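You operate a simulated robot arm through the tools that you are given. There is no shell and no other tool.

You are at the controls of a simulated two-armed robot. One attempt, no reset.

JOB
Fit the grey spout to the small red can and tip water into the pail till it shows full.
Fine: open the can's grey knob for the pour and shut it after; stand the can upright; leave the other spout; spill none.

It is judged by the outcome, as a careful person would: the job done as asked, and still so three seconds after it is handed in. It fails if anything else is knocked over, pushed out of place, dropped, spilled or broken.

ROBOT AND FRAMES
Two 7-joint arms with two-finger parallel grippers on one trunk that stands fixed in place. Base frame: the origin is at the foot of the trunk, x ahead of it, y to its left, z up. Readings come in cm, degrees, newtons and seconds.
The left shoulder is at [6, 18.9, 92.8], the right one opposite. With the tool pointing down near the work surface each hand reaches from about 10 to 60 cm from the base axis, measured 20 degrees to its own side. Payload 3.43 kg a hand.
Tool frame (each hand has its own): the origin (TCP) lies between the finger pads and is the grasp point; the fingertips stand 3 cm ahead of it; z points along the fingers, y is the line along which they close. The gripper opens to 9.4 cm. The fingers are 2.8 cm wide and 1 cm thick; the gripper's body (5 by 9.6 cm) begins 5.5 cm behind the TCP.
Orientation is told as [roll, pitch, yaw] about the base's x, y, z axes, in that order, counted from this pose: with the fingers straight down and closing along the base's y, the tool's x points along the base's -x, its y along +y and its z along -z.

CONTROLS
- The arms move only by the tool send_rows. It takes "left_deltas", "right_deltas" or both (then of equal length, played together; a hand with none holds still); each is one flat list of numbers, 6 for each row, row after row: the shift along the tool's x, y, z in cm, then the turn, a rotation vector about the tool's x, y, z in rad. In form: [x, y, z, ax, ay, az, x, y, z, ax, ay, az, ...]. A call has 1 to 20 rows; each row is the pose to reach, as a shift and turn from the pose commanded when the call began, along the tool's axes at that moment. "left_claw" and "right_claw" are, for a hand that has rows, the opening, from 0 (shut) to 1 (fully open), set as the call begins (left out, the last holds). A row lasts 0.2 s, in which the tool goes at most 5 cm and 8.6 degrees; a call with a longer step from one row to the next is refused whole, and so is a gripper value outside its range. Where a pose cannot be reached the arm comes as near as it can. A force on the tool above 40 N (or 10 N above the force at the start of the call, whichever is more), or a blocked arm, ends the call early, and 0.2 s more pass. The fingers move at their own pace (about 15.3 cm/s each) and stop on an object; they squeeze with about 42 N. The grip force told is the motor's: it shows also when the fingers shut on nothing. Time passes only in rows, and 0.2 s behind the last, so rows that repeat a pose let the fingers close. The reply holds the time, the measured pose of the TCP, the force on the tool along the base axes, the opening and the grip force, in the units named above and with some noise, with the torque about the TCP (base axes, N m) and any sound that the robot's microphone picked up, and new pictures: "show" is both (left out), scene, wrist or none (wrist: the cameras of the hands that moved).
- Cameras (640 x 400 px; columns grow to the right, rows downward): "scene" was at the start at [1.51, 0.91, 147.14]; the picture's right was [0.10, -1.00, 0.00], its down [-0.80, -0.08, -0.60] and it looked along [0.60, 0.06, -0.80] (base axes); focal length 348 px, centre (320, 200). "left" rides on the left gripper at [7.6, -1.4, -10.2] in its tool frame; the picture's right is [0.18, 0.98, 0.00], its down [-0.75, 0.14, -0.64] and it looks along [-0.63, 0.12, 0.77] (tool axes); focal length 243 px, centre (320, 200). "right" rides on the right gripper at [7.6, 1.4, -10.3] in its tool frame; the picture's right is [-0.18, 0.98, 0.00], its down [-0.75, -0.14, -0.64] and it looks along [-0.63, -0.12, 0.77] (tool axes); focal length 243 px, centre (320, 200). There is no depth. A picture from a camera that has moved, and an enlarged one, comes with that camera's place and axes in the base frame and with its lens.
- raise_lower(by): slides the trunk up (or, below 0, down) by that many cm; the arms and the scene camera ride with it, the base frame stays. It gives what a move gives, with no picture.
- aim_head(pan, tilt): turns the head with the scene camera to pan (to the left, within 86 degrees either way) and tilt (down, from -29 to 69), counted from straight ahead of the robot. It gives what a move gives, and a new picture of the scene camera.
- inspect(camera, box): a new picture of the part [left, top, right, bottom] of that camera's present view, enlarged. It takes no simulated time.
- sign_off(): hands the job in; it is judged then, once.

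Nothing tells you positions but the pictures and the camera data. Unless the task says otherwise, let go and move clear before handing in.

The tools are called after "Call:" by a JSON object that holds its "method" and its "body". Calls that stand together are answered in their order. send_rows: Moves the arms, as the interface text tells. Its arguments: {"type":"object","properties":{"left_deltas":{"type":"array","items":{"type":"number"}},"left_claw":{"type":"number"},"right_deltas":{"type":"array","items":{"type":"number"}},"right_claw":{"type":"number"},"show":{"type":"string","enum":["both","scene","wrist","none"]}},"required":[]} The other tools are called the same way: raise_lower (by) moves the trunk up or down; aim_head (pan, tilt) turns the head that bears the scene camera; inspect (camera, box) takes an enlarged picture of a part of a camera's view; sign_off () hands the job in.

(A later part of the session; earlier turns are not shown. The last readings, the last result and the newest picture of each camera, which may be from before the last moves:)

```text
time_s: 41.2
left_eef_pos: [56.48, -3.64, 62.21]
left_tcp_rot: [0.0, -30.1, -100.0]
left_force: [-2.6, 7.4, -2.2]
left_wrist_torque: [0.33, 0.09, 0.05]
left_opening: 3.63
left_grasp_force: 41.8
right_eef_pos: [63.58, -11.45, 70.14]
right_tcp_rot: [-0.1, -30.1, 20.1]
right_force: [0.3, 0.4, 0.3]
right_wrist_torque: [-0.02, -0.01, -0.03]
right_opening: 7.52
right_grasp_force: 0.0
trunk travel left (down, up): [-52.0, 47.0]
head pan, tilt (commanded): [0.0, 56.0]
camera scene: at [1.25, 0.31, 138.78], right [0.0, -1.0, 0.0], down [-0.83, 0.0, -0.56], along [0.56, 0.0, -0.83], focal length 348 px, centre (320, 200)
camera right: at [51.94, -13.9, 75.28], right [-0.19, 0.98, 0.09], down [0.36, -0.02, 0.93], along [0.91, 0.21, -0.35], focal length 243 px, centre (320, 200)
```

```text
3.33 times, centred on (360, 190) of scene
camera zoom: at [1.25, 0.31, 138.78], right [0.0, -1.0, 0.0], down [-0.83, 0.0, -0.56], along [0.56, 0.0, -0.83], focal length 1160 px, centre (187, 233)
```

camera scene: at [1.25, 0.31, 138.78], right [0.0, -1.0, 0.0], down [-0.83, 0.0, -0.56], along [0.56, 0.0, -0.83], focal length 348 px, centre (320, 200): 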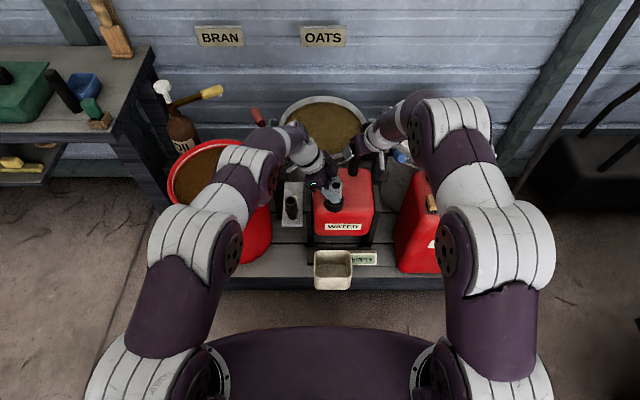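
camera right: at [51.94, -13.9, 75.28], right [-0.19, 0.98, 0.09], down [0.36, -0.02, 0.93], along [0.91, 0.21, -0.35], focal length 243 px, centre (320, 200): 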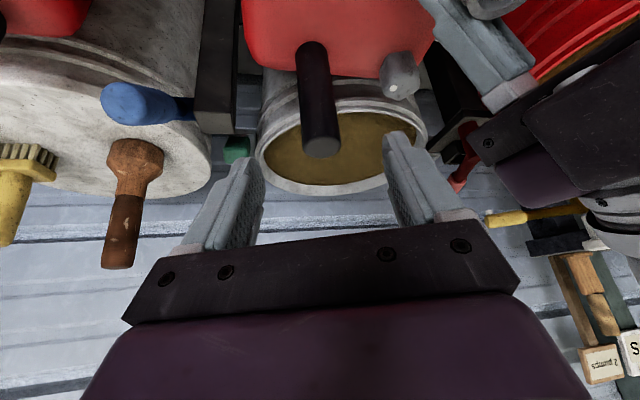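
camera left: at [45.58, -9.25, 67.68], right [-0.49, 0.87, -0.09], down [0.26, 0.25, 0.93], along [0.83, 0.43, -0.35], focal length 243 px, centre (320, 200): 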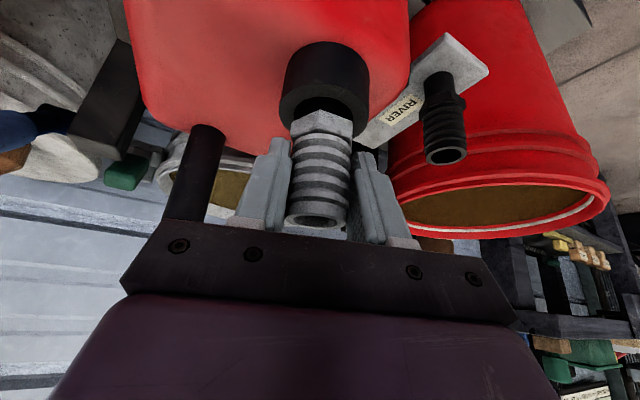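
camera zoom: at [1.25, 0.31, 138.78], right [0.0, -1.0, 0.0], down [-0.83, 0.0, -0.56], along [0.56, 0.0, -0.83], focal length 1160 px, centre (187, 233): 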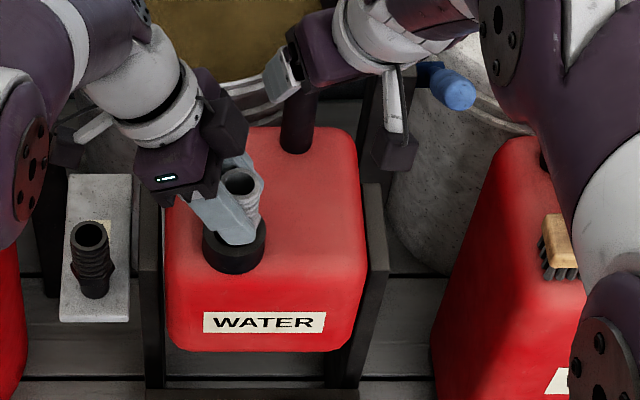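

The handle lies straight along the right tool axis from here. I'll advance about 10.5 cm along it and then close on the handle.

Call:
{"method": "send_rows", "body": {"right_deltas": [0, 0, 2.5, 0, 0, 0, 0, 0, 5, 0, 0, 0, 0, 0, 7.5, 0, 0, 0, 0, 0, 9.2, 0, 0, 0, 0, 0, 10.5, 0, 0, 0, 0, 0, 10.5, 0, 0, 0], "show": "wrist"}}

Call:
{"method": "inspect", "body": {"camera": "right", "box": [200, 0, 440, 240]}}

Call:
{"method": "inspect", "body": {"camera": "scene", "box": [290, 130, 430, 250]}}

```text
time_s: 42.6
left_eef_pos: [56.46, -3.65, 62.29]
left_tcp_rot: [0.0, -30.0, -99.8]
left_force: [-1.0, 6.2, -0.3]
left_wrist_torque: [0.33, 0.09, -0.01]
left_opening: 3.63
left_grasp_force: 42.2
right_eef_pos: [68.45, -9.62, 60.88]
right_tcp_rot: [0.0, -30.0, 19.9]
right_force: [-0.7, -0.5, -0.3]
right_wrist_torque: [-0.03, 0.02, -0.01]
right_opening: 7.55
right_grasp_force: 0.1
trunk travel left (down, up): [-52.0, 47.0]
head pan, tilt (commanded): [0.0, 56.0]
camera right: at [56.82, -12.16, 66.03], right [-0.19, 0.98, 0.09], down [0.36, -0.02, 0.93], along [0.91, 0.21, -0.35], focal length 243 px, centre (320, 200)
```

right: 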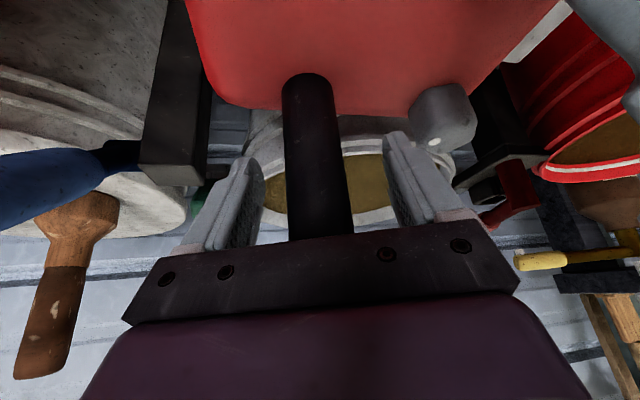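

```text
1.67 times, centred on (320, 120) of right
camera zoom: at [56.82, -12.16, 66.03], right [-0.19, 0.98, 0.09], down [0.36, -0.02, 0.93], along [0.91, 0.21, -0.35], focal length 404 px, centre (320, 333)
```

zoom: 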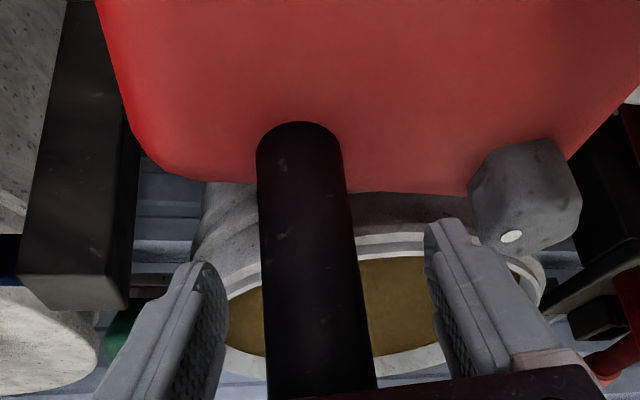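

```text
3.33 times, centred on (360, 190) of scene
camera zoom: at [1.25, 0.26, 138.78], right [0.0, -1.0, 0.0], down [-0.83, 0.0, -0.56], along [0.56, 0.0, -0.83], focal length 1160 px, centre (187, 233)
```

zoom: 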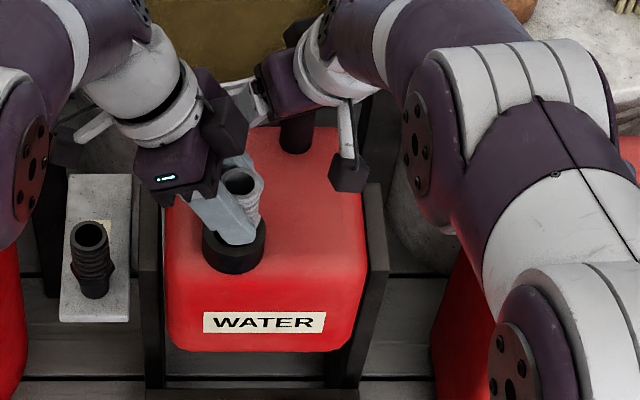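

The handle is between the right fingers and roughly centred, so I'll close on it.

Call:
{"method": "send_rows", "body": {"right_deltas": [0, 0, 0, 0, 0, 0, 0, 0, 0, 0, 0, 0, 0, 0, 0, 0, 0, 0], "right_claw": 0, "show": "wrist"}}

Call:
{"method": "inspect", "body": {"camera": "left", "box": [240, 0, 400, 240]}}

Call:
{"method": "inspect", "body": {"camera": "scene", "box": [290, 130, 430, 250]}}

```text
time_s: 43.5
left_eef_pos: [56.55, -3.72, 62.31]
left_tcp_rot: [-0.1, -30.0, -99.9]
left_force: [-0.8, 5.5, 0.9]
left_wrist_torque: [0.25, 0.05, 0.03]
left_opening: 3.64
left_grasp_force: 42.0
right_eef_pos: [68.46, -9.72, 60.89]
right_tcp_rot: [-0.1, -29.9, 20.2]
right_force: [0.7, -2.9, -1.4]
right_wrist_torque: [-1.84, -0.29, -0.14]
right_opening: 3.37
right_grasp_force: 44.7
trunk travel left (down, up): [-52.0, 47.0]
head pan, tilt (commanded): [0.0, 56.0]
camera right: at [56.82, -12.19, 66.03], right [-0.19, 0.98, 0.09], down [0.36, -0.02, 0.93], along [0.91, 0.21, -0.35], focal length 243 px, centre (320, 200)
```

right: 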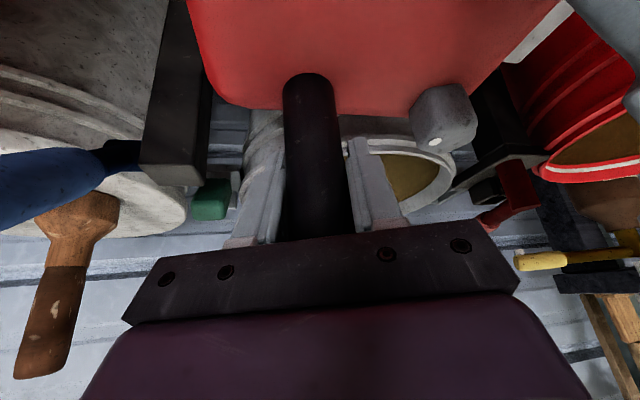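

```text
1.67 times, centred on (320, 120) of left
camera zoom: at [56.98, 8.1, 67.34], right [1.0, -0.01, -0.09], down [0.08, -0.35, 0.93], along [-0.04, -0.94, -0.35], focal length 404 px, centre (320, 333)
```

zoom: 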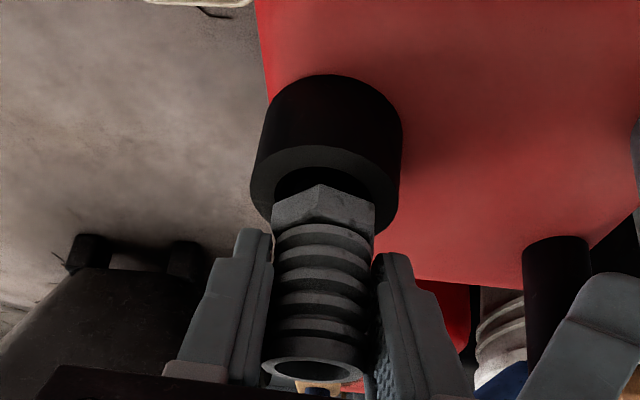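

```text
3.33 times, centred on (360, 190) of scene
camera zoom: at [1.27, 0.27, 138.78], right [0.0, -1.0, 0.0], down [-0.83, 0.0, -0.56], along [0.56, 0.0, -0.83], focal length 1160 px, centre (187, 233)
```

zoom: 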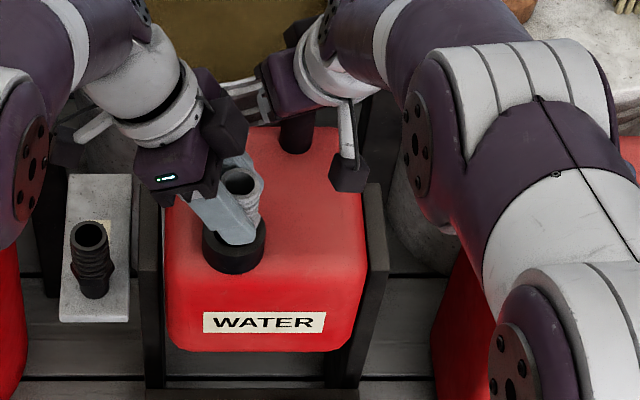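

The right hand holds the handle. I'll relieve the left plug's side load by 0.2 cm in +y and then press down again with the can steadied.

Call:
{"method": "send_rows", "body": {"left_deltas": [0.171, -0.035, -0.098, 0, 0, 0, 0.171, -0.035, -0.098, 0, 0, 0], "show": "none"}}

Call:
{"method": "send_rows", "body": {"left_deltas": [0.1, 0, 0.173, 0, 0, 0, 0.2, 0, 0.346, 0, 0, 0, 0.3, 0, 0.52, 0, 0, 0, 0.4, 0, 0.693, 0, 0, 0, 0.45, 0, 0.78, 0, 0, 0], "show": "none"}}

Call:
{"method": "inspect", "body": {"camera": "left", "box": [240, 0, 400, 240]}}

```text
time_s: 44.0
left_eef_pos: [56.54, -3.54, 62.21]
left_tcp_rot: [-0.1, -30.0, -99.9]
left_force: [-4.9, -2.4, -0.9]
left_wrist_torque: [-0.1, 0.2, -0.04]
left_opening: 3.62
left_grasp_force: 42.4
right_eef_pos: [68.37, -9.62, 60.82]
right_tcp_rot: [0.1, -30.0, 19.9]
right_force: [2.1, 0.4, -1.9]
right_wrist_torque: [-2.0, -0.27, -0.2]
right_opening: 3.4
right_grasp_force: 45.6
trunk travel left (down, up): [-52.0, 47.0]
head pan, tilt (commanded): [0.0, 56.0]
```

```text
time_s: 45.2
left_eef_pos: [56.4, -3.53, 61.59]
left_tcp_rot: [0.4, -30.2, -100.0]
left_force: [-17.1, 1.9, 34.3]
left_wrist_torque: [-0.16, 0.17, -0.06]
left_opening: 3.64
left_grasp_force: 42.0
right_eef_pos: [68.25, -9.74, 60.86]
right_tcp_rot: [-0.1, -30.1, 20.1]
right_force: [9.2, -3.0, -17.9]
right_wrist_torque: [-1.88, -1.79, 0.13]
right_opening: 3.41
right_grasp_force: 44.8
trunk travel left (down, up): [-52.0, 47.0]
head pan, tilt (commanded): [0.0, 56.0]
```

```text
1.67 times, centred on (320, 120) of left
camera zoom: at [56.93, 8.25, 66.7], right [1.0, -0.01, -0.09], down [0.08, -0.35, 0.93], along [-0.04, -0.94, -0.35], focal length 404 px, centre (320, 333)
```

zoom: 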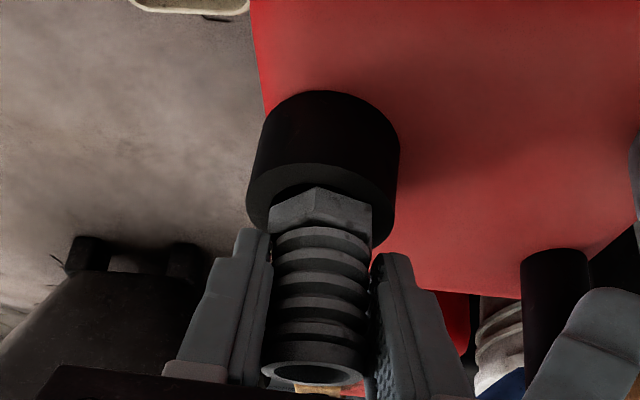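

Reading the torque, the contact point is about 2.5 cm off the spout axis. That means my fingertips are touching the ring, not the plug bottoming. I'll unload, release the spout to rest in the neck, and regrip about 1.3 cm higher.

Call:
{"method": "send_rows", "body": {"left_deltas": [-0.15, 0, -0.26, 0, 0, 0, -0.3, 0, -0.52, 0, 0, 0, -0.3, 0, -0.52, 0, 0, 0], "show": "none"}}

Call:
{"method": "inspect", "body": {"camera": "left", "box": [240, 0, 400, 240]}}

```text
time_s: 46.0
left_eef_pos: [56.46, -3.41, 61.88]
left_tcp_rot: [-0.2, -29.9, -99.9]
left_force: [0.5, 0.0, -2.0]
left_wrist_torque: [-0.08, 0.03, 0.06]
left_opening: 3.62
left_grasp_force: 42.0
right_eef_pos: [68.4, -9.75, 60.83]
right_tcp_rot: [0.1, -30.0, 19.9]
right_force: [-6.1, -2.0, 2.4]
right_wrist_torque: [-2.21, 0.73, -0.58]
right_opening: 3.36
right_grasp_force: 45.2
trunk travel left (down, up): [-52.0, 47.0]
head pan, tilt (commanded): [0.0, 56.0]
```

```text
1.67 times, centred on (320, 120) of left
camera zoom: at [56.87, 8.36, 66.96], right [1.0, -0.01, -0.09], down [0.08, -0.35, 0.93], along [-0.04, -0.94, -0.35], focal length 404 px, centre (320, 333)
```

zoom: 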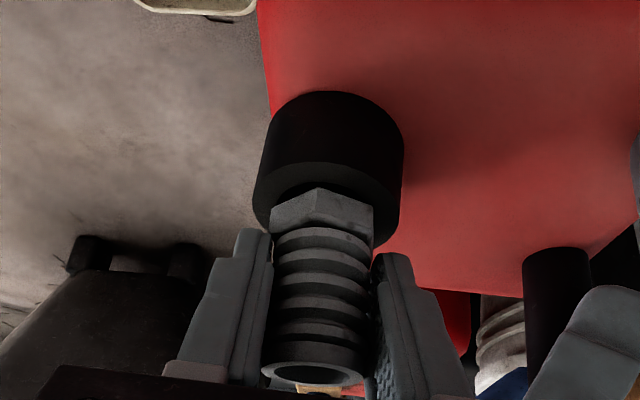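

Unloaded. Now I'll open the left fingers just enough to free the spout.

Call:
{"method": "send_rows", "body": {"left_deltas": [0, 0, 0, 0, 0, 0, 0, 0, 0, 0, 0, 0], "left_claw": 0.6, "show": "none"}}

Call:
{"method": "inspect", "body": {"camera": "left", "box": [240, 0, 400, 240]}}

Call:
{"method": "inspect", "body": {"camera": "scene", "box": [300, 150, 380, 230]}}

```text
time_s: 46.6
left_eef_pos: [56.4, -3.44, 62.0]
left_tcp_rot: [0.0, -30.0, -99.9]
left_force: [-0.2, -0.1, 0.0]
left_wrist_torque: [-0.03, -0.01, 0.01]
left_opening: 5.63
left_grasp_force: 0.0
right_eef_pos: [68.44, -9.71, 60.95]
right_tcp_rot: [-0.1, -30.0, 20.0]
right_force: [-5.5, -3.4, 1.0]
right_wrist_torque: [-2.09, 0.38, -0.47]
right_opening: 3.41
right_grasp_force: 44.8
trunk travel left (down, up): [-52.0, 47.0]
head pan, tilt (commanded): [0.0, 56.0]
```

```text
1.67 times, centred on (320, 120) of left
camera zoom: at [56.92, 8.34, 67.04], right [1.0, -0.01, -0.09], down [0.08, -0.35, 0.93], along [-0.04, -0.94, -0.35], focal length 404 px, centre (320, 333)
```

zoom: 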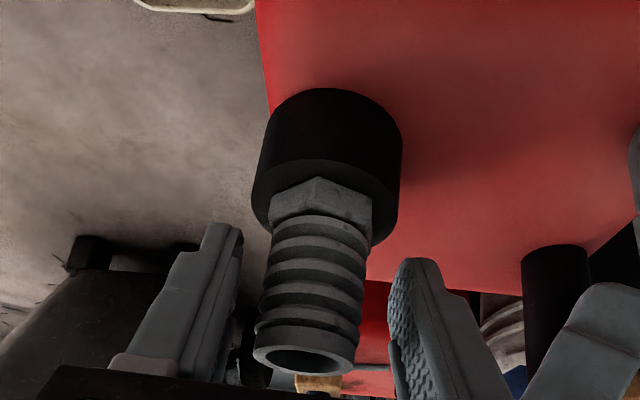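

```text
5.00 times, centred on (340, 190) of scene
camera zoom: at [1.18, 0.22, 138.78], right [0.0, -1.0, 0.0], down [-0.83, 0.0, -0.56], along [0.56, 0.0, -0.83], focal length 1740 px, centre (220, 250)
```

zoom: 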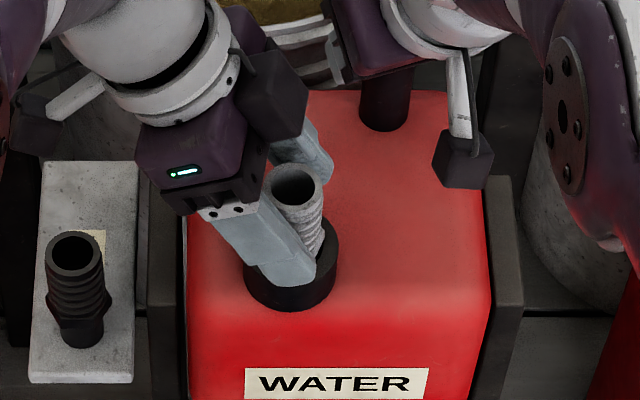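

The spout dropped a little and appears to sit nearer the ring. I'll raise the hand 1 cm and regrip near the tube's top.

Call:
{"method": "send_rows", "body": {"left_deltas": [-0.25, 0, -0.433, 0, 0, 0, -0.5, 0, -0.866, 0, 0, 0, -0.5, 0, -0.866, 0, 0, 0], "show": "none"}}

Call:
{"method": "send_rows", "body": {"left_deltas": [0, 0, 0, 0, 0, 0, 0, 0, 0, 0, 0, 0, 0, 0, 0, 0, 0, 0], "left_claw": 0, "show": "none"}}

Call:
{"method": "inspect", "body": {"camera": "left", "box": [240, 0, 400, 240]}}

Call:
{"method": "inspect", "body": {"camera": "scene", "box": [300, 150, 380, 230]}}

```text
time_s: 47.5
left_eef_pos: [56.49, -3.56, 62.95]
left_tcp_rot: [0.0, -30.0, -99.9]
left_force: [0.1, 0.2, -0.6]
left_wrist_torque: [-0.02, -0.01, 0.03]
left_opening: 5.63
left_grasp_force: 0.0
right_eef_pos: [68.41, -9.7, 60.8]
right_tcp_rot: [0.1, -29.9, 20.1]
right_force: [-4.8, -2.5, 0.1]
right_wrist_torque: [-2.03, 0.16, -0.39]
right_opening: 3.38
right_grasp_force: 44.8
trunk travel left (down, up): [-52.0, 47.0]
head pan, tilt (commanded): [0.0, 56.0]
```

```text
time_s: 48.2
left_eef_pos: [56.39, -3.53, 62.88]
left_tcp_rot: [0.0, -30.0, -99.9]
left_force: [-3.3, 0.7, 3.9]
left_wrist_torque: [-0.02, 0.07, -0.02]
left_opening: 3.61
left_grasp_force: 42.4
right_eef_pos: [68.41, -9.62, 60.85]
right_tcp_rot: [0.0, -29.9, 19.9]
right_force: [-0.8, -2.5, -2.8]
right_wrist_torque: [-1.94, -0.13, -0.33]
right_opening: 3.36
right_grasp_force: 44.5
trunk travel left (down, up): [-52.0, 47.0]
head pan, tilt (commanded): [0.0, 56.0]
```

```text
1.67 times, centred on (320, 120) of left
camera zoom: at [56.92, 8.36, 68.0], right [1.0, -0.01, -0.09], down [0.08, -0.35, 0.93], along [-0.04, -0.94, -0.35], focal length 404 px, centre (320, 333)
```

zoom: 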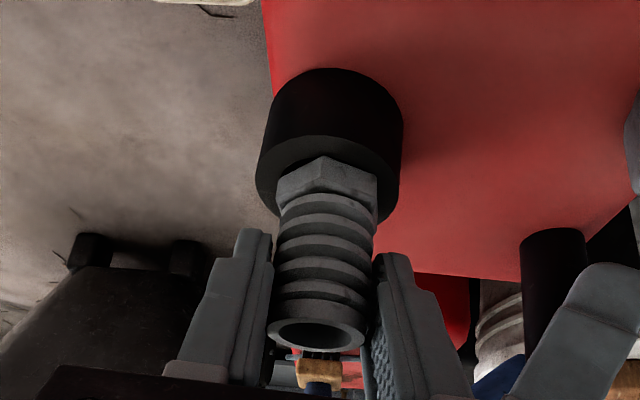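

```text
5.00 times, centred on (340, 190) of scene
camera zoom: at [1.21, 0.21, 138.78], right [0.0, -1.0, 0.0], down [-0.83, 0.0, -0.56], along [0.56, 0.0, -0.83], focal length 1740 px, centre (220, 250)
```

zoom: 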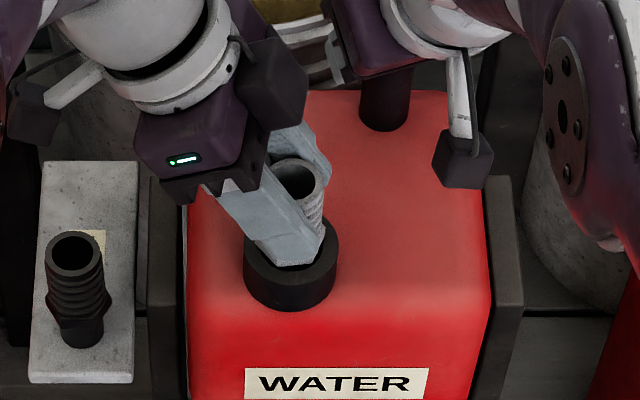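

Regripped higher. Now I'll press down gently and see whether the hex seats.

Call:
{"method": "send_rows", "body": {"left_deltas": [0.1, 0, 0.173, 0, 0, 0, 0.2, 0, 0.346, 0, 0, 0, 0.3, 0, 0.52, 0, 0, 0], "show": "none"}}

Call:
{"method": "inspect", "body": {"camera": "left", "box": [260, 20, 388, 180]}}

```text
time_s: 49.0
left_eef_pos: [56.54, -3.51, 62.49]
left_tcp_rot: [0.3, -29.9, -100.0]
left_force: [-11.5, 3.1, 34.8]
left_wrist_torque: [-0.17, 0.08, -0.04]
left_opening: 3.66
left_grasp_force: 42.6
right_eef_pos: [68.21, -9.68, 60.96]
right_tcp_rot: [0.0, -30.0, 20.1]
right_force: [6.6, -3.6, -16.6]
right_wrist_torque: [-1.85, -1.81, 0.17]
right_opening: 3.4
right_grasp_force: 45.1
trunk travel left (down, up): [-52.0, 47.0]
head pan, tilt (commanded): [0.0, 56.0]
```

```text
2.50 times, centred on (324, 100) of left
camera zoom: at [56.93, 8.26, 67.69], right [1.0, -0.01, -0.09], down [0.08, -0.35, 0.93], along [-0.04, -0.94, -0.35], focal length 606 px, centre (310, 450)
```

zoom: 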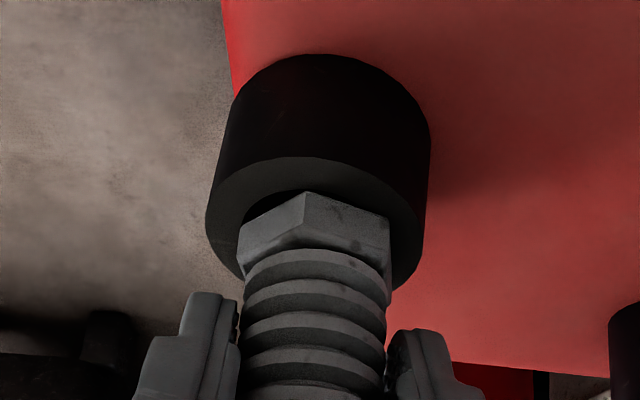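

The hex now sits within about a millimetre of the ring. I'll ease the pressure and turn clockwise about the spout's axis, to see if it takes up torque now.

Call:
{"method": "send_rows", "body": {"left_deltas": [-0.1, 0, -0.173, 0, 0, 0, -0.103, 0.049, -0.171, 0.0698, 0, 0.1209, -0.112, 0.097, -0.166, 0.1396, 0, 0.2418, -0.126, 0.142, -0.158, 0.2094, 0, 0.3627, -0.146, 0.186, -0.146, 0.2793, 0, 0.4837, -0.171, 0.225, -0.132, 0.3491, 0, 0.6046], "show": "none"}}

Call:
{"method": "inspect", "body": {"camera": "left", "box": [240, 0, 400, 240]}}

Call:
{"method": "inspect", "body": {"camera": "scene", "box": [300, 150, 380, 230]}}

```text
time_s: 49.8
left_eef_pos: [55.86, -3.28, 62.99]
left_tcp_rot: [2.5, -29.4, -111.3]
left_force: [12.9, -8.7, 2.0]
left_wrist_torque: [-0.42, -0.67, 0.08]
left_opening: 3.62
left_grasp_force: 41.8
left hand out of reach, approached as far as the arm can: row 2, 3
right_eef_pos: [68.37, -9.57, 60.89]
right_tcp_rot: [0.1, -29.8, 20.0]
right_force: [-3.9, -3.6, 0.6]
right_wrist_torque: [-2.3, -0.68, -0.22]
right_opening: 3.38
right_grasp_force: 44.5
trunk travel left (down, up): [-52.0, 47.0]
head pan, tilt (commanded): [0.0, 56.0]
stopped in row 3 (left hand): the force on the tool passed its limit at 48 N (the readings are from after the stop); the commanded pose is now the measured one
```

```text
1.67 times, centred on (320, 120) of left
camera zoom: at [58.0, 8.29, 68.22], right [0.98, -0.19, -0.05], down [-0.02, -0.36, 0.93], along [-0.19, -0.92, -0.35], focal length 404 px, centre (320, 333)
```

zoom: 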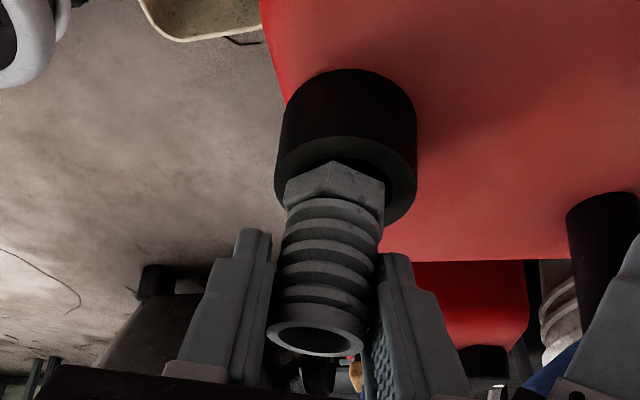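

```text
5.00 times, centred on (340, 190) of scene
camera zoom: at [1.33, 0.12, 138.76], right [0.0, -1.0, 0.0], down [-0.83, 0.0, -0.56], along [0.56, 0.0, -0.83], focal length 1740 px, centre (220, 250)
```

zoom: 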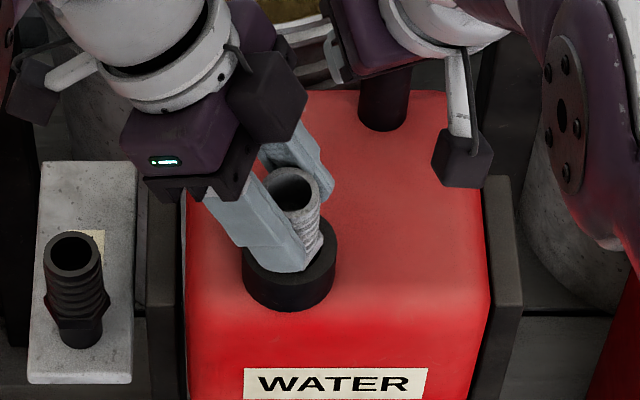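

The wrist hit its turning limit near yaw -105. I'll release the spout, rotate the hand back counter-clockwise and regrip so I can make a full clockwise turn.

Call:
{"method": "send_rows", "body": {"left_deltas": [0, 0, 0, 0, 0, 0, 0, 0, 0, 0, 0, 0], "left_claw": 0.7, "show": "none"}}

Call:
{"method": "inspect", "body": {"camera": "left", "box": [240, 0, 400, 240]}}

Call:
{"method": "inspect", "body": {"camera": "scene", "box": [300, 150, 380, 230]}}

```text
time_s: 50.4
left_eef_pos: [55.42, -3.22, 62.89]
left_tcp_rot: [1.9, -29.4, -110.9]
left_force: [-0.2, -0.2, -0.2]
left_wrist_torque: [-0.03, 0.0, 0.02]
left_opening: 6.6
left_grasp_force: 0.1
right_eef_pos: [68.43, -9.7, 60.88]
right_tcp_rot: [0.2, -29.9, 20.0]
right_force: [2.4, -11.2, -4.2]
right_wrist_torque: [-2.1, -1.07, 0.06]
right_opening: 3.41
right_grasp_force: 45.2
trunk travel left (down, up): [-52.0, 47.0]
head pan, tilt (commanded): [0.0, 56.0]
```

```text
1.67 times, centred on (320, 120) of left
camera zoom: at [57.79, 8.37, 68.02], right [0.98, -0.19, -0.06], down [-0.01, -0.36, 0.93], along [-0.2, -0.91, -0.35], focal length 404 px, centre (320, 333)
```

zoom: 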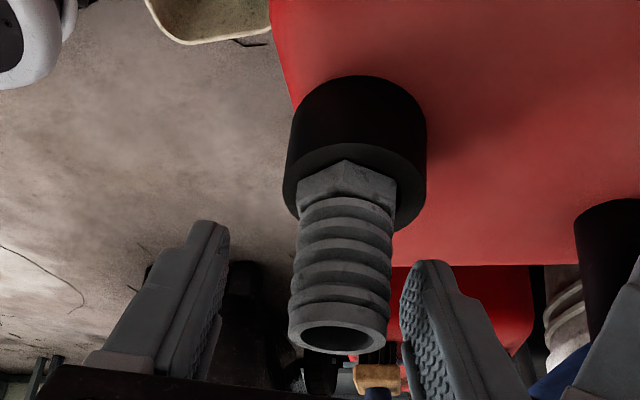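

```text
5.00 times, centred on (340, 190) of scene
camera zoom: at [1.33, 0.1, 138.77], right [0.0, -1.0, 0.0], down [-0.83, 0.0, -0.56], along [0.56, 0.0, -0.83], focal length 1740 px, centre (220, 250)
```

zoom: 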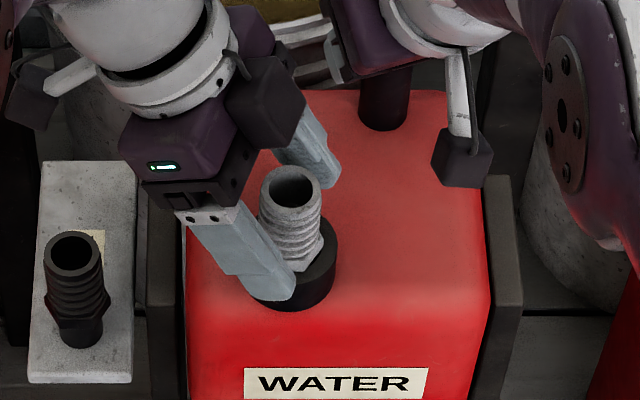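

The spout stands seated in the neck with the hex on the ring. I'll raise the left hand clear and rotate back to yaw 0 above the spout.

Call:
{"method": "send_rows", "body": {"left_deltas": [-1.475, 0.087, -2.61, 0, 0, 0, -2.95, 0.17, -5.23, 0, 0, 0, -2.967, 0.253, -5.217, -0.068, 0.004, -0.1206, -2.984, 0.336, -5.204, -0.1359, 0.008, -0.2411, -3.001, 0.419, -5.191, -0.2039, 0.012, -0.3617, -3.018, 0.502, -5.178, -0.2718, 0.016, -0.4822, -3.036, 0.585, -5.166, -0.3398, 0.02, -0.6028, -3.053, 0.667, -5.153, -0.4077, 0.024, -0.7233, -3.07, 0.75, -5.14, -0.4757, 0.028, -0.8439, -3.087, 0.833, -5.127, -0.5436, 0.032, -0.9644, -3.104, 0.916, -5.114, -0.6116, 0.036, -1.085, -3.121, 0.999, -5.101, -0.6795, 0.04, -1.2055, -3.138, 1.082, -5.088, -0.7475, 0.044, -1.3261, -3.155, 1.165, -5.075, -0.8154, 0.048, -1.4466, -3.173, 1.248, -5.063, -0.8834, 0.052, -1.5672, -3.19, 1.33, -5.05, -0.9513, 0.056, -1.6877], "show": "both"}}

Call:
{"method": "inspect", "body": {"camera": "left", "box": [200, 0, 440, 240]}}

Call:
{"method": "inspect", "body": {"camera": "scene", "box": [300, 150, 380, 230]}}

```text
time_s: 53.8
left_eef_pos: [56.44, -3.94, 68.89]
left_tcp_rot: [1.8, -29.4, 0.2]
left_force: [-0.9, 0.4, -0.9]
left_wrist_torque: [0.02, -0.01, 0.01]
left_opening: 6.58
left_grasp_force: 0.1
left hand out of reach, approached as far as the arm can: row 2
right_eef_pos: [68.39, -9.61, 60.79]
right_tcp_rot: [0.4, -30.0, 19.9]
right_force: [3.3, -19.7, -3.0]
right_wrist_torque: [-1.62, -0.66, 0.01]
right_opening: 3.4
right_grasp_force: 44.7
trunk travel left (down, up): [-52.0, 47.0]
head pan, tilt (commanded): [0.0, 56.0]
camera scene: at [1.34, 0.0, 138.78], right [0.0, -1.0, 0.0], down [-0.83, 0.0, -0.56], along [0.56, 0.0, -0.83], focal length 348 px, centre (320, 200)
camera left: at [44.58, -5.69, 74.01], right [-0.18, 0.98, -0.06], down [0.34, 0.12, 0.93], along [0.92, 0.15, -0.35], focal length 243 px, centre (320, 200)
```

scene: 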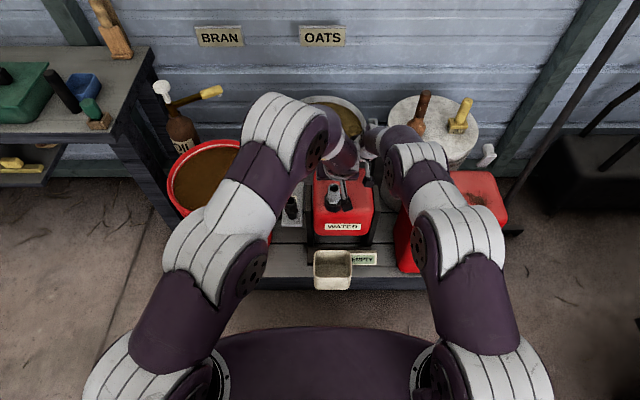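
left: 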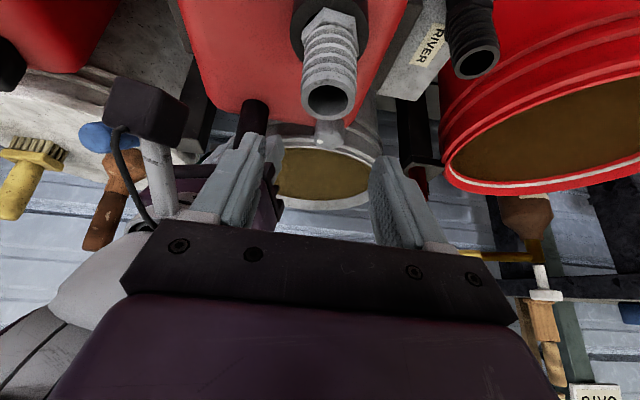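

```text
1.67 times, centred on (320, 120) of left
camera zoom: at [44.58, -5.69, 74.01], right [-0.18, 0.98, -0.06], down [0.34, 0.12, 0.93], along [0.92, 0.15, -0.35], focal length 404 px, centre (320, 333)
```

zoom: 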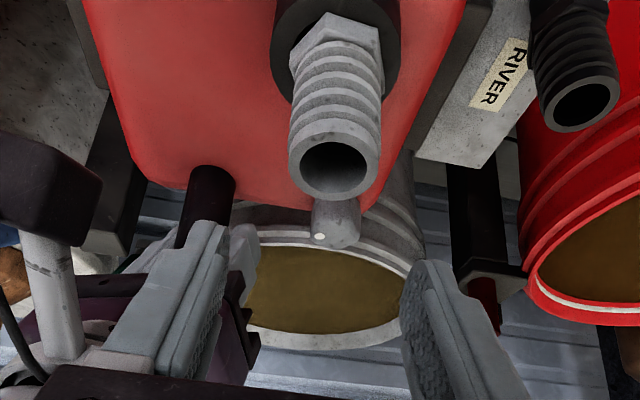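

```text
5.00 times, centred on (340, 190) of scene
camera zoom: at [1.34, 0.0, 138.78], right [0.0, -1.0, 0.0], down [-0.83, 0.0, -0.56], along [0.56, 0.0, -0.83], focal length 1740 px, centre (220, 250)
```

zoom: 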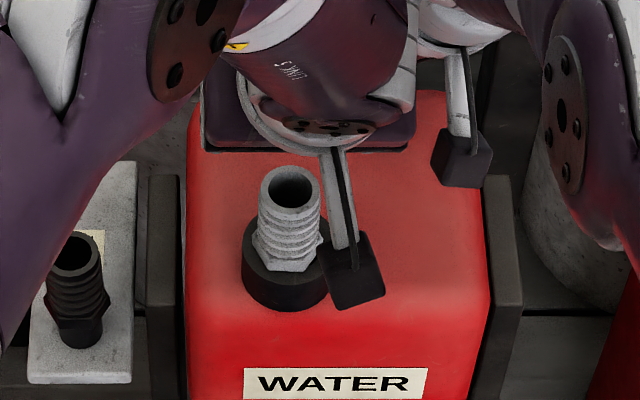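

The right hand's side force has grown to about 20 N while the left hand touches nothing. I'll check from the right camera and scene before doing more.

Call:
{"method": "inspect", "body": {"camera": "right", "box": [0, 0, 640, 400]}}

Call:
{"method": "inspect", "body": {"camera": "scene", "box": [240, 80, 480, 260]}}

```text
1.00 times, centred on (320, 200) of right (not enlarged: the box is as wide or as high as the picture)
camera zoom: at [56.84, -12.2, 66.1], right [-0.19, 0.98, 0.1], down [0.36, -0.02, 0.93], along [0.91, 0.21, -0.35], focal length 243 px, centre (320, 200)
```

zoom: 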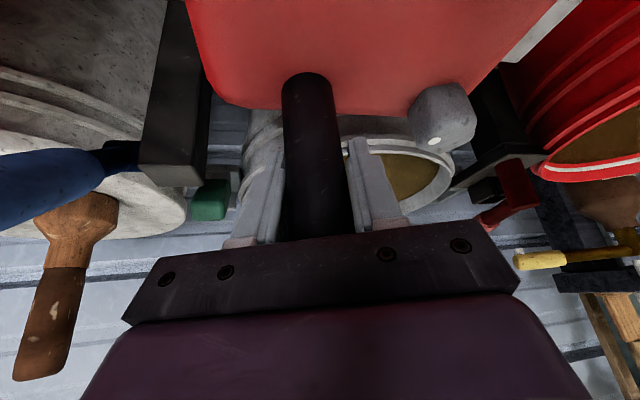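

```text
2.22 times, centred on (360, 170) of scene
camera zoom: at [1.34, 0.0, 138.78], right [0.0, -1.0, 0.0], down [-0.83, 0.0, -0.56], along [0.56, 0.0, -0.83], focal length 774 px, centre (231, 267)
```

zoom: 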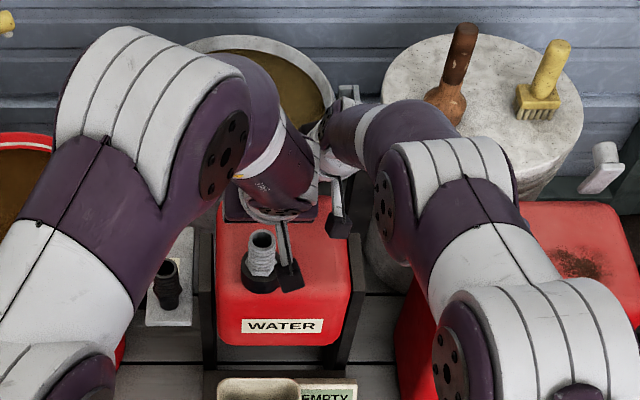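

The left wrist and right hand look very close, so they are probably touching. I'll move the left hand 6 cm to +y, which passes above the spout, and re-check the forces.

Call:
{"method": "send_rows", "body": {"left_deltas": [0, 2, 0, 0, 0, 0, 0, 4, 0, 0, 0, 0, 0, 6, 0, 0, 0, 0], "show": "none"}}

Call:
{"method": "inspect", "body": {"camera": "scene", "box": [240, 80, 480, 260]}}

```text
time_s: 54.6
left_eef_pos: [56.26, 2.26, 69.16]
left_tcp_rot: [1.9, -29.5, 0.1]
left_force: [0.7, 0.2, -0.1]
left_wrist_torque: [0.0, 0.0, -0.02]
left_opening: 6.57
left_grasp_force: 0.0
right_eef_pos: [68.56, -9.72, 60.82]
right_tcp_rot: [0.2, -29.9, 19.9]
right_force: [4.1, -19.2, -2.9]
right_wrist_torque: [-2.22, -0.5, -0.27]
right_opening: 3.41
right_grasp_force: 45.2
trunk travel left (down, up): [-52.0, 47.0]
head pan, tilt (commanded): [0.0, 56.0]
```

```text
2.22 times, centred on (360, 170) of scene
camera zoom: at [1.34, 0.03, 138.78], right [0.0, -1.0, 0.0], down [-0.83, 0.0, -0.56], along [0.56, 0.0, -0.83], focal length 774 px, centre (231, 267)
```

zoom: 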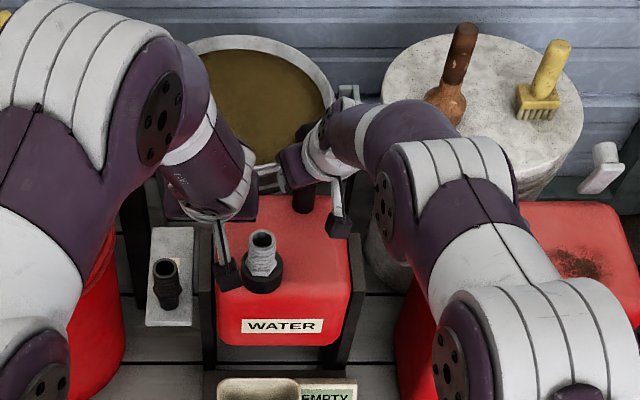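

The right-hand load is unchanged, so it's just grip preload on the handle. I'll release the handle so I'm not side-loading the can.

Call:
{"method": "send_rows", "body": {"right_deltas": [0, 0, 0, 0, 0, 0, 0, 0, 0, 0, 0, 0], "right_claw": 0.8, "show": "none"}}

Call:
{"method": "send_rows", "body": {"right_deltas": [0, 0, -3, 0, 0, 0, 0, 0, -6, 0, 0, 0, 0, 0, -9, 0, 0, 0, 0, 0, -12, 0, 0, 0], "show": "scene"}}

Call:
{"method": "inspect", "body": {"camera": "scene", "box": [280, 130, 400, 250]}}

Call:
{"method": "inspect", "body": {"camera": "right", "box": [200, 0, 520, 200]}}

```text
time_s: 55.2
left_eef_pos: [56.21, 2.36, 69.19]
left_tcp_rot: [1.8, -29.5, 0.2]
left_force: [0.0, -0.4, -0.4]
left_wrist_torque: [0.01, 0.0, -0.03]
left_opening: 6.6
left_grasp_force: 0.0
right_eef_pos: [68.4, -9.32, 60.82]
right_tcp_rot: [0.2, -29.9, 20.0]
right_force: [0.4, -0.3, 0.0]
right_wrist_torque: [-0.04, 0.0, 0.04]
right_opening: 7.53
right_grasp_force: 0.0
trunk travel left (down, up): [-52.0, 47.0]
head pan, tilt (commanded): [0.0, 56.0]
```

```text
time_s: 56.2
left_eef_pos: [56.13, 2.25, 69.23]
left_tcp_rot: [1.8, -29.6, 0.0]
left_force: [-0.3, 0.7, 0.4]
left_wrist_torque: [-0.01, 0.0, 0.01]
left_opening: 6.59
left_grasp_force: 0.1
right_eef_pos: [62.77, -11.55, 71.48]
right_tcp_rot: [0.2, -29.9, 20.0]
right_force: [-0.6, -0.2, 0.2]
right_wrist_torque: [-0.02, 0.0, 0.0]
right_opening: 7.54
right_grasp_force: 0.1
trunk travel left (down, up): [-52.0, 47.0]
head pan, tilt (commanded): [0.0, 56.0]
camera scene: at [1.18, 0.2, 138.77], right [0.0, -1.0, 0.0], down [-0.83, 0.0, -0.56], along [0.56, 0.0, -0.83], focal length 348 px, centre (320, 200)
```

scene: 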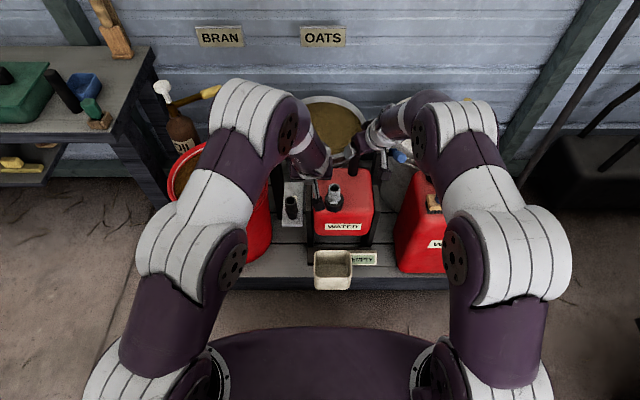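

```text
3.33 times, centred on (340, 190) of scene
camera zoom: at [1.18, 0.2, 138.77], right [0.0, -1.0, 0.0], down [-0.83, 0.0, -0.56], along [0.56, 0.0, -0.83], focal length 1160 px, centre (253, 233)
```

zoom: 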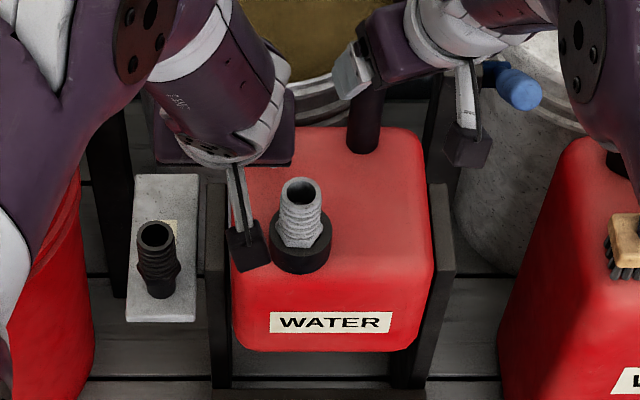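

```text
2.00 times, centred on (360, 100) of right
camera zoom: at [51.11, -14.08, 76.71], right [-0.19, 0.98, 0.09], down [0.36, -0.02, 0.93], along [0.91, 0.21, -0.35], focal length 485 px, centre (240, 400)
```

zoom: 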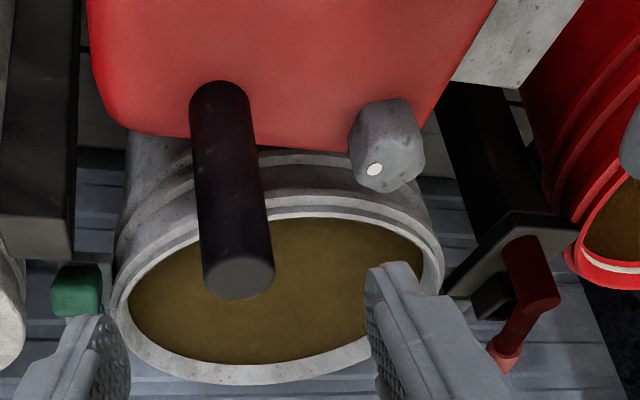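

Both hands are free and the can is steady. I'll move the right hand back out of the way and bring the left over the spout again.

Call:
{"method": "send_rows", "body": {"right_deltas": [1.34, -1.86, -2.65, 0, 0, 0, 2.68, -3.72, -5.3, 0, 0, 0, 4.02, -5.59, -7.95, 0, 0, 0, 5.36, -7.45, -10.6, 0, 0, 0], "left_deltas": [0, 0, 0, 0.0314, -0.0087, 0, -0.04, -2, 0.02, 0.0314, -0.0087, 0, -0.09, -4, 0.05, 0.0314, -0.0087, 0, -0.13, -6.05, 0.07, 0.0314, -0.0087, 0], "show": "none"}}

Call:
{"method": "inspect", "body": {"camera": "left", "box": [200, 0, 440, 240]}}

Call:
{"method": "inspect", "body": {"camera": "right", "box": [400, 0, 600, 200]}}

```text
time_s: 57.2
left_eef_pos: [56.58, -3.83, 68.93]
left_tcp_rot: [0.1, -30.0, 0.1]
left_force: [0.7, 0.0, 0.5]
left_wrist_torque: [-0.02, -0.01, 0.02]
left_opening: 6.58
left_grasp_force: 0.0
right_eef_pos: [56.1, -22.06, 78.02]
right_tcp_rot: [0.3, -30.0, 19.9]
right_force: [0.1, 0.5, 0.1]
right_wrist_torque: [0.02, -0.02, 0.01]
right_opening: 7.52
right_grasp_force: 0.0
trunk travel left (down, up): [-52.0, 47.0]
head pan, tilt (commanded): [0.0, 56.0]
```

```text
1.67 times, centred on (320, 120) of left
camera zoom: at [44.6, -5.27, 74.09], right [-0.16, 0.98, -0.09], down [0.33, 0.14, 0.93], along [0.93, 0.12, -0.35], focal length 404 px, centre (320, 333)
```

zoom: 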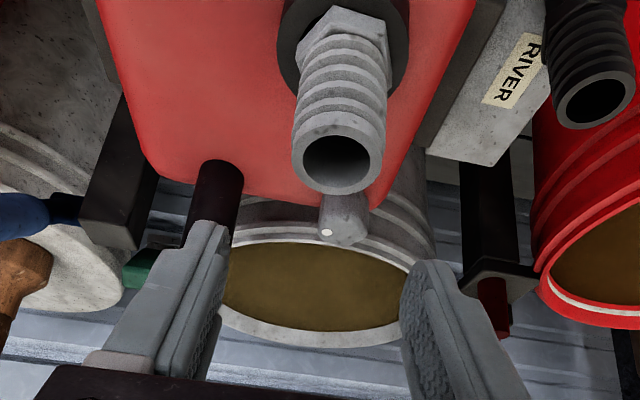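

```text
2.00 times, centred on (500, 100) of right
camera zoom: at [44.45, -24.65, 83.25], right [-0.19, 0.98, 0.1], down [0.36, -0.02, 0.93], along [0.91, 0.21, -0.35], focal length 485 px, centre (-40, 400)
```

zoom: 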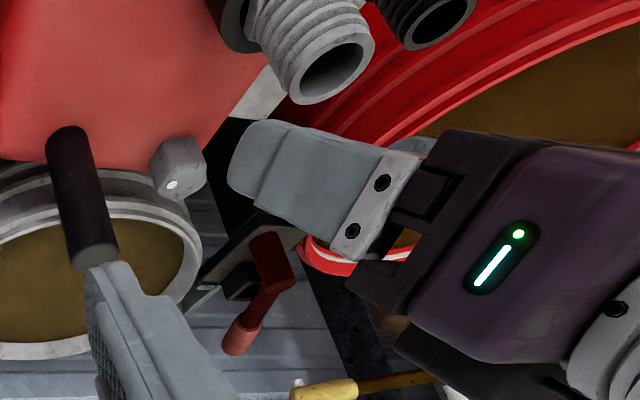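

The spout sits centred between the left fingers in view. I'll descend around it and close near the top of the tube.

Call:
{"method": "send_rows", "body": {"left_deltas": [0.75, 0, 1.3, 0, 0, 0, 1.5, 0, 2.6, 0, 0, 0, 2.25, 0, 3.9, 0, 0, 0, 3.03, 0, 5.24, 0, 0, 0, 3.03, 0, 5.24, 0, 0, 0], "show": "none"}}

Call:
{"method": "inspect", "body": {"camera": "left", "box": [240, 0, 400, 240]}}

Call:
{"method": "inspect", "body": {"camera": "right", "box": [400, 0, 600, 200]}}

```text
time_s: 58.4
left_eef_pos: [56.29, -3.9, 62.86]
left_tcp_rot: [0.0, -30.0, 0.0]
left_force: [0.2, 0.0, 0.0]
left_wrist_torque: [0.03, 0.02, -0.01]
left_opening: 6.59
left_grasp_force: 0.1
right_eef_pos: [56.12, -22.14, 78.11]
right_tcp_rot: [0.2, -30.0, 20.1]
right_force: [-0.4, 0.0, -0.4]
right_wrist_torque: [0.03, -0.03, -0.01]
right_opening: 7.52
right_grasp_force: 0.1
trunk travel left (down, up): [-52.0, 47.0]
head pan, tilt (commanded): [0.0, 56.0]
```

```text
1.67 times, centred on (320, 120) of left
camera zoom: at [44.53, -5.28, 67.92], right [-0.16, 0.98, -0.09], down [0.33, 0.14, 0.93], along [0.93, 0.12, -0.35], focal length 404 px, centre (320, 333)
```

zoom: 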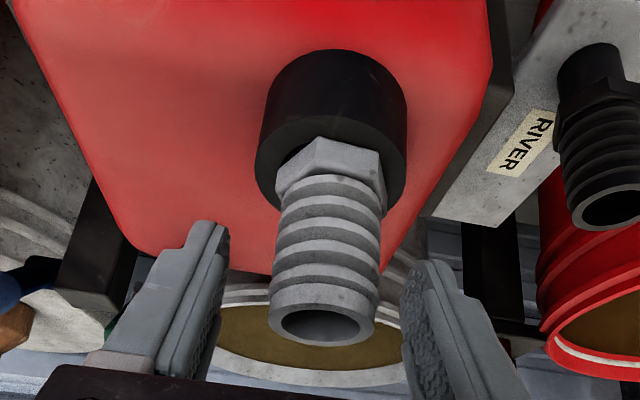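

```text
2.00 times, centred on (500, 100) of right
camera zoom: at [44.51, -24.59, 83.26], right [-0.19, 0.98, 0.1], down [0.36, -0.02, 0.93], along [0.91, 0.21, -0.35], focal length 485 px, centre (-40, 400)
```

zoom: 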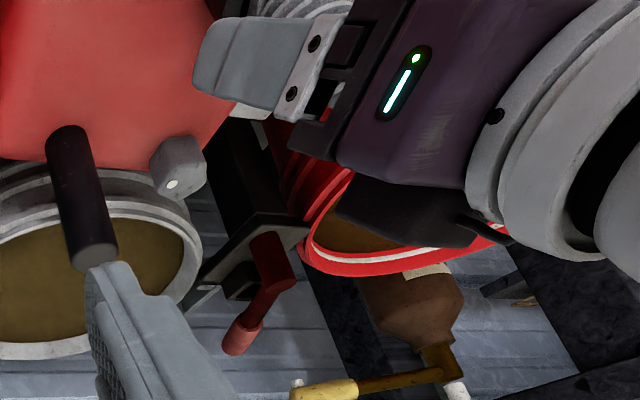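

The spout stands nearly upright between the fingers. I'll close on it now.

Call:
{"method": "send_rows", "body": {"left_deltas": [0, 0, 0, 0, 0, 0, 0, 0, 0, 0, 0, 0, 0, 0, 0, 0, 0, 0], "left_claw": 0, "show": "none"}}

Call:
{"method": "inspect", "body": {"camera": "left", "box": [240, 0, 400, 240]}}

```text
time_s: 59.2
left_eef_pos: [56.37, -3.92, 62.8]
left_tcp_rot: [0.0, -30.0, 0.1]
left_force: [0.1, -1.0, -0.2]
left_wrist_torque: [-0.01, 0.01, -0.06]
left_opening: 3.53
left_grasp_force: 42.3
right_eef_pos: [56.09, -22.07, 78.04]
right_tcp_rot: [0.1, -29.9, 19.9]
right_force: [0.0, 0.8, -0.7]
right_wrist_torque: [0.02, -0.02, -0.02]
right_opening: 7.52
right_grasp_force: 0.0
trunk travel left (down, up): [-52.0, 47.0]
head pan, tilt (commanded): [0.0, 56.0]
```

```text
1.67 times, centred on (320, 120) of left
camera zoom: at [44.54, -5.29, 67.93], right [-0.16, 0.98, -0.09], down [0.33, 0.14, 0.93], along [0.93, 0.12, -0.35], focal length 404 px, centre (320, 333)
```

zoom: 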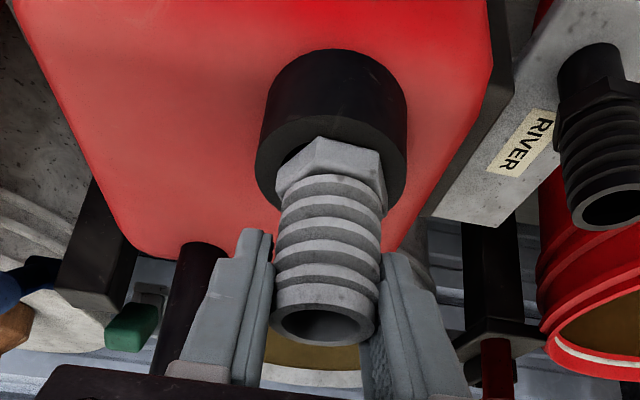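

The grip is clean with no load. Now a long clockwise turn (100°) with a very light downward bias.

Call:
{"method": "send_rows", "body": {"left_deltas": [0.075, 0, 0.13, 0.0672, 0, 0.1163, 0.075, 0, 0.13, 0.1343, 0, 0.2326, 0.075, 0, 0.13, 0.2015, 0, 0.3489, 0.075, 0, 0.13, 0.2686, 0, 0.4652, 0.075, 0, 0.13, 0.3358, 0, 0.5815, 0.075, 0, 0.13, 0.4029, 0, 0.6978], "show": "none"}}

Call:
{"method": "inspect", "body": {"camera": "left", "box": [240, 0, 400, 240]}}

Call:
{"method": "inspect", "body": {"camera": "scene", "box": [280, 130, 400, 250]}}

```text
time_s: 60.6
left_eef_pos: [56.54, -3.89, 62.88]
left_tcp_rot: [0.1, -30.2, -46.1]
left_force: [-3.6, -5.5, 7.6]
left_wrist_torque: [-0.16, 0.16, 0.09]
left_opening: 3.45
left_grasp_force: 41.8
right_eef_pos: [56.01, -22.11, 78.07]
right_tcp_rot: [0.2, -29.9, 20.0]
right_force: [-0.1, 0.7, 0.4]
right_wrist_torque: [0.01, 0.02, 0.04]
right_opening: 7.51
right_grasp_force: 0.0
trunk travel left (down, up): [-52.0, 47.0]
head pan, tilt (commanded): [0.0, 56.0]
```

```text
1.67 times, centred on (320, 120) of left
camera zoom: at [47.16, 3.6, 67.94], right [0.6, 0.8, -0.09], down [0.33, -0.14, 0.93], along [0.73, -0.59, -0.35], focal length 404 px, centre (320, 333)
```

zoom: 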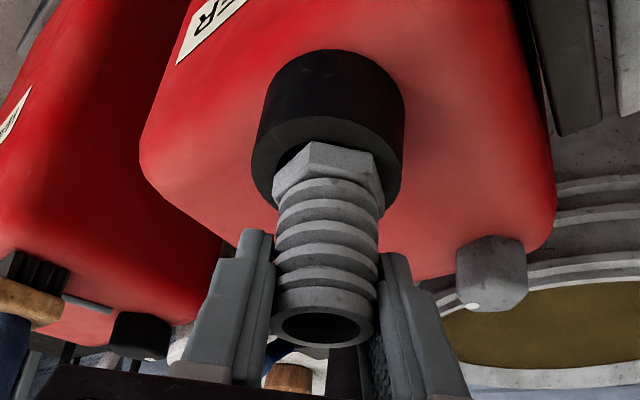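

```text
3.33 times, centred on (340, 190) of scene
camera zoom: at [1.1, 0.13, 138.79], right [0.0, -1.0, 0.0], down [-0.83, 0.0, -0.56], along [0.56, 0.0, -0.83], focal length 1160 px, centre (253, 233)
```

zoom: 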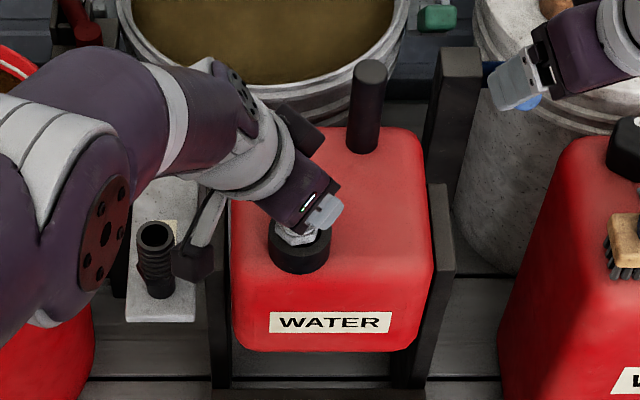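

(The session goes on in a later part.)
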